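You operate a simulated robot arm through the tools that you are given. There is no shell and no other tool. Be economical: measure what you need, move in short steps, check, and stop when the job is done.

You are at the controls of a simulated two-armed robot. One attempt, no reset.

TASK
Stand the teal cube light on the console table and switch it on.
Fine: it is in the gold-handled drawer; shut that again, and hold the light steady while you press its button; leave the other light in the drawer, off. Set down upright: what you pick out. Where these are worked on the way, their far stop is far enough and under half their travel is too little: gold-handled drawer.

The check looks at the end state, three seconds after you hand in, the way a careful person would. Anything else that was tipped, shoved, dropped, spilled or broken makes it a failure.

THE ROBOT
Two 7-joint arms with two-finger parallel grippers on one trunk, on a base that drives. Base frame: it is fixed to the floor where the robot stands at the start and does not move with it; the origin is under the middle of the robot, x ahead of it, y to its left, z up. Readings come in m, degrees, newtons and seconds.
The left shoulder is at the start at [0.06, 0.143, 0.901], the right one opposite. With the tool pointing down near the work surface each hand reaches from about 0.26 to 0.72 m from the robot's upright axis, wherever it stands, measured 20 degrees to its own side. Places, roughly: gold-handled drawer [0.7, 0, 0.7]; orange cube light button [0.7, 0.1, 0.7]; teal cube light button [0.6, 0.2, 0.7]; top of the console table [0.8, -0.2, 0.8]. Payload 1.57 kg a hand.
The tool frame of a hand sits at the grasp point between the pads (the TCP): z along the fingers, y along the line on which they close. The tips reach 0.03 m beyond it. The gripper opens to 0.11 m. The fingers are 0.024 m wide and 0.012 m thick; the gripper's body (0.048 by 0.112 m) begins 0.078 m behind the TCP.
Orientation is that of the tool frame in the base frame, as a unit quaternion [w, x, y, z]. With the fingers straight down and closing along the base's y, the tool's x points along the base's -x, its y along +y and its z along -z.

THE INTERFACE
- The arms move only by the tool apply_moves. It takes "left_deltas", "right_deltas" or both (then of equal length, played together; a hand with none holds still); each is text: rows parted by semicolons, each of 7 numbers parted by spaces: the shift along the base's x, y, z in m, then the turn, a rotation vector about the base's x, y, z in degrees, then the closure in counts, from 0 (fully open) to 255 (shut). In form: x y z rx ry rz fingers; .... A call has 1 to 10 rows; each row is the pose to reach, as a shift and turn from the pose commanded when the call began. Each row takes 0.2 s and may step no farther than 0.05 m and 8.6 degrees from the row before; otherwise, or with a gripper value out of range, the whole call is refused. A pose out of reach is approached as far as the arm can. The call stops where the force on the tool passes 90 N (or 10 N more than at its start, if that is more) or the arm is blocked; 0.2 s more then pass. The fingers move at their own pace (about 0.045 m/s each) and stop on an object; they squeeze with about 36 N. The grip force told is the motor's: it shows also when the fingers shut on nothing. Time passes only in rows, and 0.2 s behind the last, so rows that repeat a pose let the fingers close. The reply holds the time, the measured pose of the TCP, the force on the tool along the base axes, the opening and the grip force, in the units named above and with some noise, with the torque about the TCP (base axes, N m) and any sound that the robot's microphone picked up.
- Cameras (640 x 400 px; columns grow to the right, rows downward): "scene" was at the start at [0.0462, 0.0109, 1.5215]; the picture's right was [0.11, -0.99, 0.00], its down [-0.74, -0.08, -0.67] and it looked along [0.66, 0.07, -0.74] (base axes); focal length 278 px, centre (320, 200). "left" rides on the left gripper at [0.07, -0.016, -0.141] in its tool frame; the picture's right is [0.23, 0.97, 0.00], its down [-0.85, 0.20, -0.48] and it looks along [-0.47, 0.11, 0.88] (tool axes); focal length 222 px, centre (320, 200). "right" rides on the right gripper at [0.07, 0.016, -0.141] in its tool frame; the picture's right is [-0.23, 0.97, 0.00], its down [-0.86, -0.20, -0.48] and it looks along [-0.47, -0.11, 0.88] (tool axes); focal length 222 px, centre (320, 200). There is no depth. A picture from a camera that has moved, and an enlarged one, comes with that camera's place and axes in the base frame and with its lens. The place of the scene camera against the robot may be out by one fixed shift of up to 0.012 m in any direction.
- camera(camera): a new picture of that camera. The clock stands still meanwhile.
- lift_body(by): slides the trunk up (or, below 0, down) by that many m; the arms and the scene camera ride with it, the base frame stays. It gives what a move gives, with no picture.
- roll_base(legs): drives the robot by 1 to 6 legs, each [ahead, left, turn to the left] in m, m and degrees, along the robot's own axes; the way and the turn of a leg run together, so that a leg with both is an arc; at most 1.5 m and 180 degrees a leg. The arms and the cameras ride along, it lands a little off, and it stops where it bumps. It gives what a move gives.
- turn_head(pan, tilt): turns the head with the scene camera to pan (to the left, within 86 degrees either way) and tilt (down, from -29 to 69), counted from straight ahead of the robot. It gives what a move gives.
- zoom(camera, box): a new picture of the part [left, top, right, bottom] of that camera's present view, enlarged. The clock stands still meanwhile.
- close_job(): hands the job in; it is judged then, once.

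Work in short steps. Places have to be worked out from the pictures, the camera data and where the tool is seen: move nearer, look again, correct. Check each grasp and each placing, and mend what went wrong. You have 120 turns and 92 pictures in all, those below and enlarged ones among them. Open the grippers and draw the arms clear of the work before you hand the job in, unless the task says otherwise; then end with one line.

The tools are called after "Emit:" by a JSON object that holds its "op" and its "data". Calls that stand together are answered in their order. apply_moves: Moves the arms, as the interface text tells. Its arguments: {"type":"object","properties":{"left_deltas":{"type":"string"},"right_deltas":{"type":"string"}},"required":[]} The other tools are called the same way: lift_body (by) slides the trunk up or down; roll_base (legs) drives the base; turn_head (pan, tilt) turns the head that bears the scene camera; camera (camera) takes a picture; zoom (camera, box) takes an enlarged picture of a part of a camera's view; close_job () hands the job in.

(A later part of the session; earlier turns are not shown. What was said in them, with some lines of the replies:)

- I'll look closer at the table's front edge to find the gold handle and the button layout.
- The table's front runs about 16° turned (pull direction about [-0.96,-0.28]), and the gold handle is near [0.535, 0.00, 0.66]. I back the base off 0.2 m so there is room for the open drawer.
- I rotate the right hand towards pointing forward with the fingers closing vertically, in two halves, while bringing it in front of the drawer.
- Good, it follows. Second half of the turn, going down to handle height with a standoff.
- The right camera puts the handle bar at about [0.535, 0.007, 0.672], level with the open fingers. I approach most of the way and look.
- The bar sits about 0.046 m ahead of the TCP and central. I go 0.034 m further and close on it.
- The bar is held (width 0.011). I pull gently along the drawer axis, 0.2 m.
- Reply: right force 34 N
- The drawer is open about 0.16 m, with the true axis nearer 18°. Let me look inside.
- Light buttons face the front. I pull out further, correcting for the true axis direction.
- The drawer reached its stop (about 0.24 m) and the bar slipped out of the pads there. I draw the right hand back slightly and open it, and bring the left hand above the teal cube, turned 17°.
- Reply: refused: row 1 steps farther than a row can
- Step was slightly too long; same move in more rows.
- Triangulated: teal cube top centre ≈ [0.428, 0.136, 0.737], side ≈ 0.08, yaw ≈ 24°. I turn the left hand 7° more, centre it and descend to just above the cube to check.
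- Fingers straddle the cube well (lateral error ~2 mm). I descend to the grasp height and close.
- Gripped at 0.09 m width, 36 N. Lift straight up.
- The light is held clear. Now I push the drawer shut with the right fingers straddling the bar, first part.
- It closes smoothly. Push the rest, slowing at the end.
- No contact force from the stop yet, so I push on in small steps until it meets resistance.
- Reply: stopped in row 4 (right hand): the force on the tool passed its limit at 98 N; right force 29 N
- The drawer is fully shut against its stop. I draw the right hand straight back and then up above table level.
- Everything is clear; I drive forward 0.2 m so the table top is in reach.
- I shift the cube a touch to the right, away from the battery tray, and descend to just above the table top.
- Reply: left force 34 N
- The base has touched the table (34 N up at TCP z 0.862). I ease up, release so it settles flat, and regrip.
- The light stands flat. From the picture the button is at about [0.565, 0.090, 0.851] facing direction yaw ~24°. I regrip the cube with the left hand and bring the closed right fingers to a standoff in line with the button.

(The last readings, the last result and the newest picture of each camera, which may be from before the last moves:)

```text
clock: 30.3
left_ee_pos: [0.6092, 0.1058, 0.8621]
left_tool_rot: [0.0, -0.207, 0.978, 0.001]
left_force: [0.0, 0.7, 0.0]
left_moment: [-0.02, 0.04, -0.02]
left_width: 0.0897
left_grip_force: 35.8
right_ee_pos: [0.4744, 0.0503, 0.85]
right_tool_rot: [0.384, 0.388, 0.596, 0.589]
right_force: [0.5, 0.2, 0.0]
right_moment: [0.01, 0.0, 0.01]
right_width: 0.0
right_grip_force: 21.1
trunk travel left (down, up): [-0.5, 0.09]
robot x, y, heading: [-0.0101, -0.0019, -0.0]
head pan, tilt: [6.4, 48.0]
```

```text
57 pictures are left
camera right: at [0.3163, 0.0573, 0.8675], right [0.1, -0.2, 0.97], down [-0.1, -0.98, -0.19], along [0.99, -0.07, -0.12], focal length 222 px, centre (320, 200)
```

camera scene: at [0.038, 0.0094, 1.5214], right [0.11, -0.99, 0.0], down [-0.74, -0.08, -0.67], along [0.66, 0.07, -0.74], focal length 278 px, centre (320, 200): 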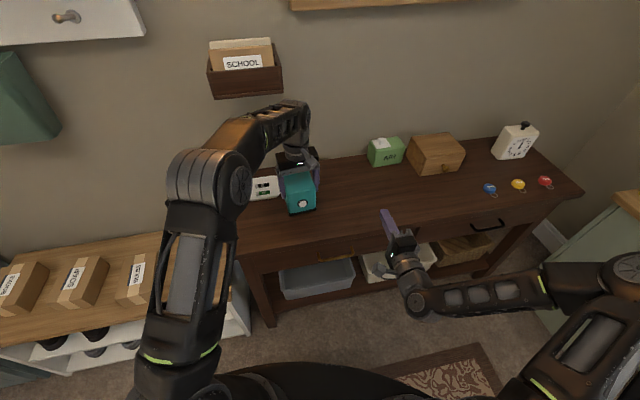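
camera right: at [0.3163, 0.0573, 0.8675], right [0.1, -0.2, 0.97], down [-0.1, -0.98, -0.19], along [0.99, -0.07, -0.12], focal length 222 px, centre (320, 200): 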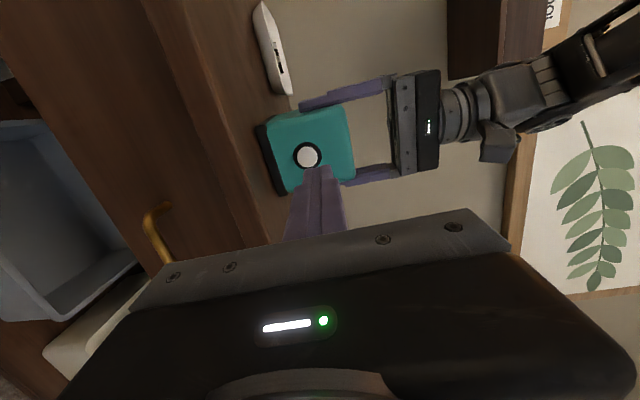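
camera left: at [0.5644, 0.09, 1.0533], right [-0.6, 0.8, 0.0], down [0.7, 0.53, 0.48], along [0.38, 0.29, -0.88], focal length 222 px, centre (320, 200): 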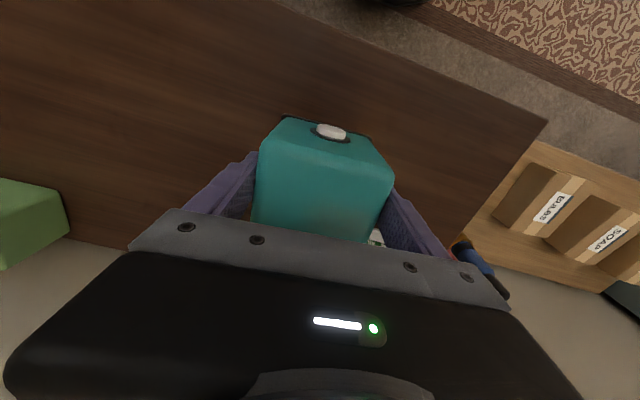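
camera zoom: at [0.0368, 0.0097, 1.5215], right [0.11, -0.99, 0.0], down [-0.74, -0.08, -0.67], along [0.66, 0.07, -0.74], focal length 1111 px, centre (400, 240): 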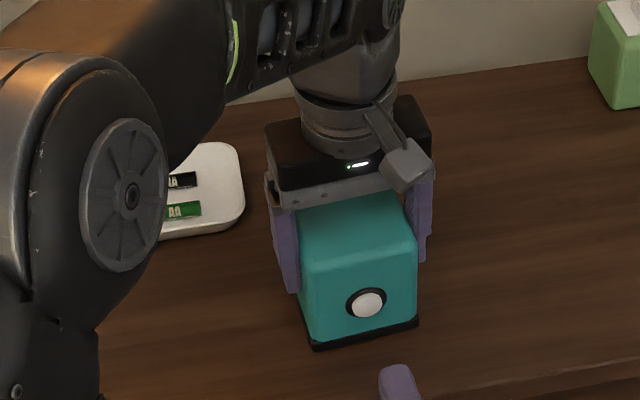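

The right camera (more reliable) places the button at about [0.566, 0.091, 0.833]; the scene view was biased high. I lower 17 mm and close to ~1.5 cm from it.

Emit:
{"op": "apply_moves", "data": {"right_deltas": "0 0 -0.017 0 0.7 0 255; 0.025 0.011 -0.017 0 0.7 0 255; 0.05 0.0223 -0.017 0 0.7 0 255"}}

Emit:
{"op": "camera", "data": {"camera": "right"}}

Emit:
{"op": "zoom", "data": {"camera": "scene", "box": [260, 160, 356, 220]}}

```text
clock: 31.1
left_ee_pos: [0.6082, 0.1053, 0.8623]
left_tool_rot: [0.0, -0.206, 0.979, 0.0]
left_force: [0.1, -0.1, 0.5]
left_moment: [-0.01, 0.03, -0.01]
left_width: 0.0897
left_grip_force: 36.3
right_ee_pos: [0.5228, 0.074, 0.8341]
right_tool_rot: [0.381, 0.392, 0.598, 0.586]
right_force: [-0.1, -0.1, -1.0]
right_moment: [0.03, -0.01, -0.01]
right_width: 0.0002
right_grip_force: 21.4
trunk travel left (down, up): [-0.5, 0.09]
robot x, y, heading: [-0.0082, -0.0053, -0.1]
head pan, tilt: [6.4, 48.0]
```

```text
56 pictures are left
camera right: at [0.3656, 0.0794, 0.854], right [0.11, -0.2, 0.97], down [-0.1, -0.98, -0.19], along [0.99, -0.07, -0.13], focal length 222 px, centre (320, 200)
```

right: 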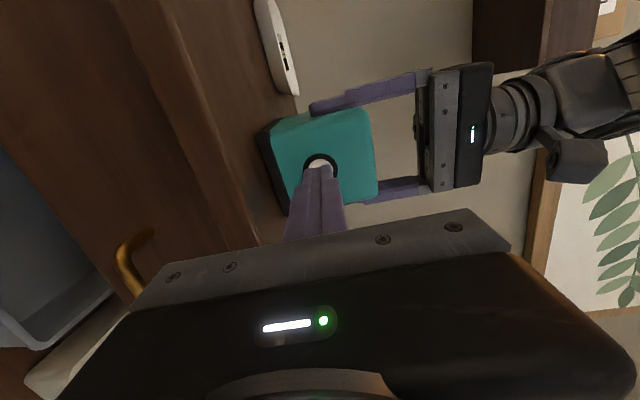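

```text
6.67 times, centred on (308, 190) of scene
camera zoom: at [0.0369, 0.0096, 1.5215], right [0.11, -0.99, 0.0], down [-0.74, -0.08, -0.67], along [0.66, 0.07, -0.74], focal length 1852 px, centre (400, 267)
```

zoom: 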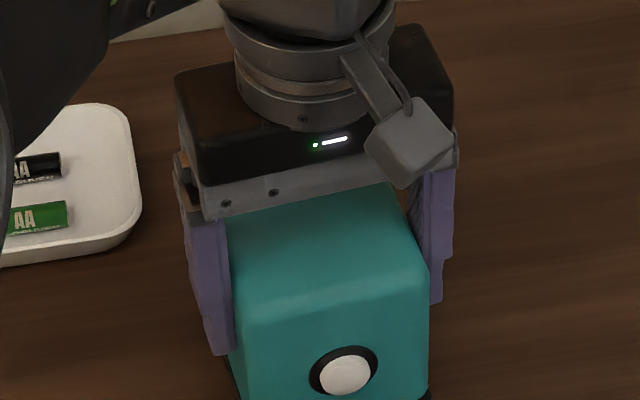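

Aligned within a millimetre; the tip is ~1.6 cm from the face. I press in small steps and watch force and sound.

Emit:
{"op": "apply_moves", "data": {"right_deltas": "0.006 0.0026 0 0 -1 0 255; 0.0105 0.0046 0 0 -1.4 0 255; 0.0137 0.0061 0 0 -1.4 0 255; 0.0165 0.0073 0 0 -1.4 0 255"}}

Emit:
{"op": "zoom", "data": {"camera": "scene", "box": [260, 160, 356, 220]}}

```text
clock: 32.1
left_ee_pos: [0.6087, 0.1054, 0.8622]
left_tool_rot: [0.0, -0.206, 0.979, 0.001]
left_force: [-0.2, -0.1, -0.2]
left_moment: [-0.03, 0.01, 0.02]
left_width: 0.0895
left_grip_force: 36.1
right_ee_pos: [0.5396, 0.0805, 0.8344]
right_tool_rot: [0.387, 0.386, 0.593, 0.592]
right_force: [0.8, -0.9, 0.6]
right_moment: [0.0, -0.01, -0.03]
right_width: 0.0002
right_grip_force: 22.0
trunk travel left (down, up): [-0.5, 0.09]
robot x, y, heading: [-0.0081, 0.0001, -0.1]
head pan, tilt: [6.4, 48.0]
```

```text
6.67 times, centred on (308, 190) of scene
camera zoom: at [0.0367, 0.0095, 1.5215], right [0.11, -0.99, 0.0], down [-0.74, -0.08, -0.67], along [0.66, 0.07, -0.74], focal length 1852 px, centre (400, 267)
```

zoom: 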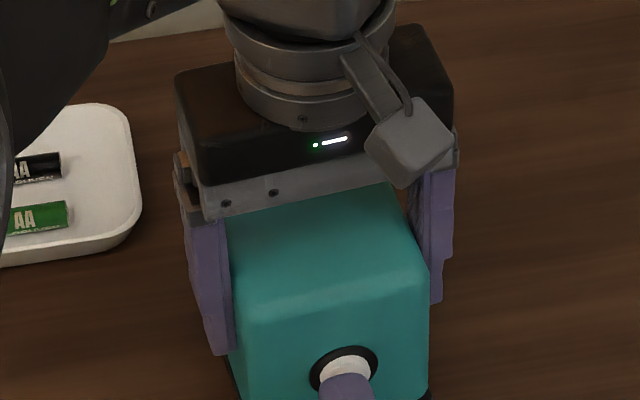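

No contact yet. Continue 8 mm in 2 mm steps.

Emit:
{"op": "apply_moves", "data": {"right_deltas": "0.0018 0.0008 0 0 0 0 255; 0.0037 0.0016 0 0 0 0 255; 0.0055 0.0024 0 0 0 0 255; 0.0073 0.0033 0 0 0 0 255"}}

Emit:
{"op": "zoom", "data": {"camera": "scene", "box": [260, 160, 356, 220]}}

```text
clock: 33.1
left_ee_pos: [0.6089, 0.1058, 0.8628]
left_tool_rot: [0.001, -0.206, 0.978, 0.0]
left_force: [6.4, 0.9, -1.2]
left_moment: [0.0, -0.16, 0.09]
left_width: 0.0896
left_grip_force: 35.9
right_ee_pos: [0.5474, 0.0841, 0.835]
right_tool_rot: [0.387, 0.384, 0.593, 0.592]
right_force: [-5.3, 0.4, 1.2]
right_moment: [-0.03, -0.06, 0.06]
right_width: 0.0001
right_grip_force: 21.3
trunk travel left (down, up): [-0.5, 0.09]
robot x, y, heading: [-0.0107, -0.001, -0.1]
head pan, tilt: [6.4, 48.0]
heard: click
```

```text
6.67 times, centred on (308, 190) of scene
camera zoom: at [0.0367, 0.0095, 1.5215], right [0.11, -0.99, 0.0], down [-0.74, -0.08, -0.67], along [0.66, 0.07, -0.74], focal length 1852 px, centre (400, 267)
```

zoom: 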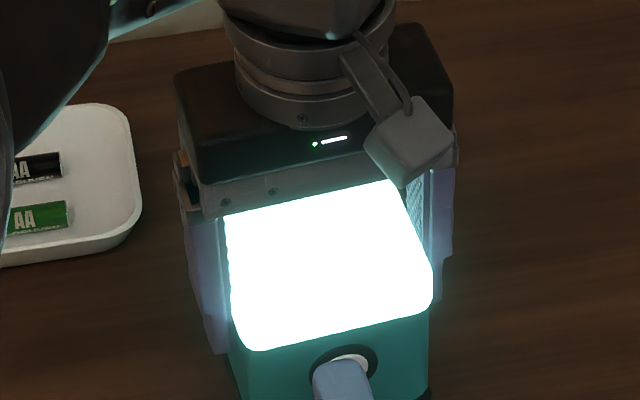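

A click, and the light is on. I draw the right hand straight back while the left still holds.

Emit:
{"op": "apply_moves", "data": {"right_deltas": "-0.02 -0.009 0 0 0 0 255; -0.05 -0.022 0 0 0 0 255; -0.09 -0.04 0 0 0 0 255; -0.13 -0.065 0 0 0 0 255; -0.16 -0.10 0 0 0 0 255; -0.17 -0.14 0.02 0 0 0 255; -0.17 -0.18 0.04 0 0 0 255"}}

Emit:
{"op": "apply_moves", "data": {"left_deltas": "0 0 0 0 0 0 25; 0 0 0 0 0 0 25; 0 0 0 0 0 0 25; 0 0 0.03 0 0 0 25; 0 0 0.07 0 0 0 25; 0 0 0.12 0 0 0 0; 0 0 0.16 0 0 0 0"}}

Emit:
{"op": "camera", "data": {"camera": "scene"}}

```text
clock: 34.6
left_ee_pos: [0.6085, 0.1057, 0.8631]
left_tool_rot: [0.0, -0.205, 0.979, 0.001]
left_force: [0.6, -0.3, 0.0]
left_moment: [-0.03, 0.01, -0.01]
left_width: 0.0897
left_grip_force: 36.2
right_ee_pos: [0.4298, -0.0644, 0.8749]
right_tool_rot: [0.43, 0.36, 0.548, 0.62]
right_force: [0.5, 0.6, 0.0]
right_moment: [0.0, 0.01, 0.0]
right_width: 0.0001
right_grip_force: 21.3
right hand out of reach, approached as far as the arm can: row 6, 7
trunk travel left (down, up): [-0.5, 0.09]
robot x, y, heading: [-0.0068, 0.0004, -0.1]
head pan, tilt: [6.4, 48.0]
stopped in row 7 (right hand): the arm was blocked; the commanded pose is now the measured one
```

```text
clock: 36.2
left_ee_pos: [0.6096, 0.1054, 0.9936]
left_tool_rot: [0.0, -0.206, 0.979, 0.0]
left_force: [-0.2, 0.6, -0.8]
left_moment: [-0.03, -0.01, -0.01]
left_width: 0.11
left_grip_force: 0.2
left hand out of reach, approached as far as the arm can: row 7
right_ee_pos: [0.429, -0.0653, 0.8755]
right_tool_rot: [0.43, 0.36, 0.548, 0.62]
right_force: [0.3, 0.6, 0.0]
right_moment: [0.02, -0.02, 0.0]
right_width: 0.0
right_grip_force: 21.0
trunk travel left (down, up): [-0.5, 0.09]
robot x, y, heading: [-0.007, 0.0001, -0.1]
head pan, tilt: [6.4, 48.0]
```

```text
52 pictures are left
camera scene: at [0.0369, 0.0094, 1.5215], right [0.11, -0.99, 0.0], down [-0.74, -0.08, -0.67], along [0.66, 0.07, -0.74], focal length 278 px, centre (320, 200)
```

scene: 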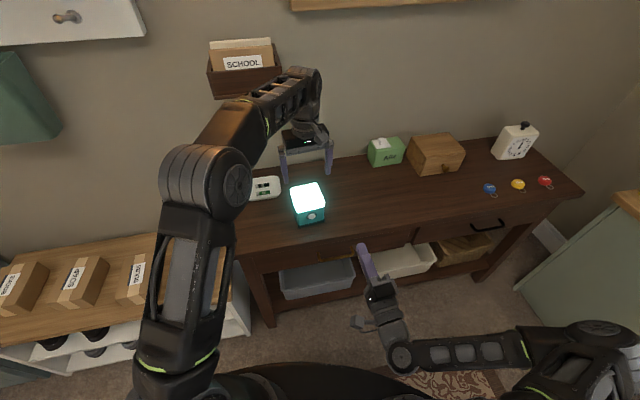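

The light is on, upright and free. I open the right gripper and back the base off so both arms are clear, then check the result.

Emit:
{"op": "apply_moves", "data": {"right_deltas": "0 0 0 0 0 0 0; 0 0 0 0 0 0 0; 0 0 0 0 0 0 0; 0 0 0 0 0 0 0"}}

Emit:
{"op": "roll_base", "data": {"legs": [[-0.2, 0, 0]]}}

Emit:
{"op": "camera", "data": {"camera": "scene"}}

Emit:
{"op": "zoom", "data": {"camera": "scene", "box": [220, 110, 444, 250]}}

```text
clock: 37.2
left_ee_pos: [0.6103, 0.1056, 0.9928]
left_tool_rot: [0.0, -0.205, 0.979, -0.001]
left_force: [-0.7, 0.1, -0.6]
left_moment: [-0.02, -0.02, 0.01]
left_width: 0.1102
left_grip_force: 0.1
right_ee_pos: [0.4302, -0.0663, 0.876]
right_tool_rot: [0.43, 0.36, 0.548, 0.62]
right_force: [0.5, -0.4, -0.1]
right_moment: [0.02, 0.03, -0.02]
right_width: 0.0855
right_grip_force: 0.0
trunk travel left (down, up): [-0.5, 0.09]
robot x, y, heading: [-0.0116, -0.0019, 0.0]
head pan, tilt: [6.4, 48.0]
```

```text
clock: 38.8
left_ee_pos: [0.4105, 0.103, 0.9935]
left_tool_rot: [0.001, -0.203, 0.979, 0.001]
left_force: [-0.7, -0.9, 0.2]
left_moment: [0.0, -0.06, 0.01]
left_width: 0.1099
left_grip_force: 0.1
right_ee_pos: [0.2291, -0.0665, 0.8762]
right_tool_rot: [0.432, 0.361, 0.547, 0.619]
right_force: [-0.5, -0.6, -0.2]
right_moment: [-0.03, 0.03, 0.05]
right_width: 0.11
right_grip_force: 0.1
trunk travel left (down, up): [-0.5, 0.09]
robot x, y, heading: [-0.2091, -0.0014, -0.7]
head pan, tilt: [6.4, 48.0]
```

```text
51 pictures are left
camera scene: at [-0.164, 0.0105, 1.5216], right [0.1, -0.99, 0.0], down [-0.74, -0.07, -0.67], along [0.67, 0.07, -0.74], focal length 278 px, centre (320, 200)
```

scene: 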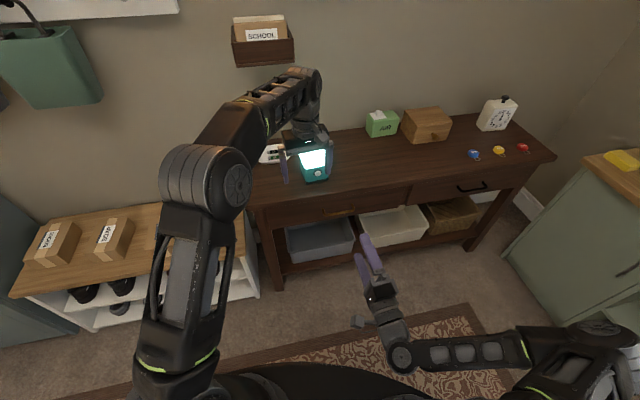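

```text
2.86 times, centred on (332, 180) of scene
camera zoom: at [-0.164, 0.0105, 1.5216], right [0.1, -0.99, 0.0], down [-0.74, -0.07, -0.67], along [0.67, 0.07, -0.74], focal length 794 px, centre (286, 257)
```

zoom: 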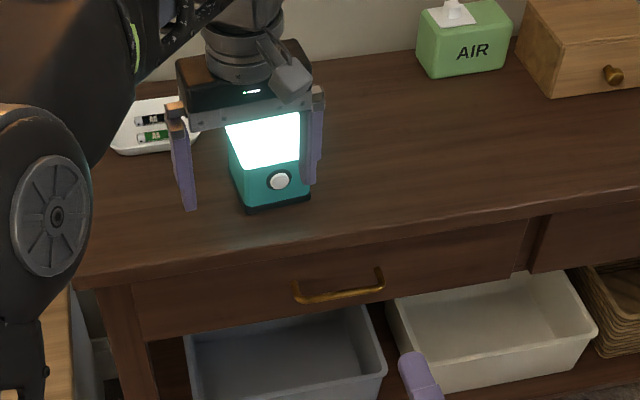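

The light stands upright and lit on the table, the drawer is shut, the hands are open and clear, and nothing else has moved. I hand in.

Emit:
{"op": "close_job", "data": {}}

```text
The job is handed in.
```

The teal cube light stands upright on the console table and is switched on. The gold-handled drawer is shut again with the orange light left inside; I didn't press its button. I handed the job in and haven't seen the check's result.
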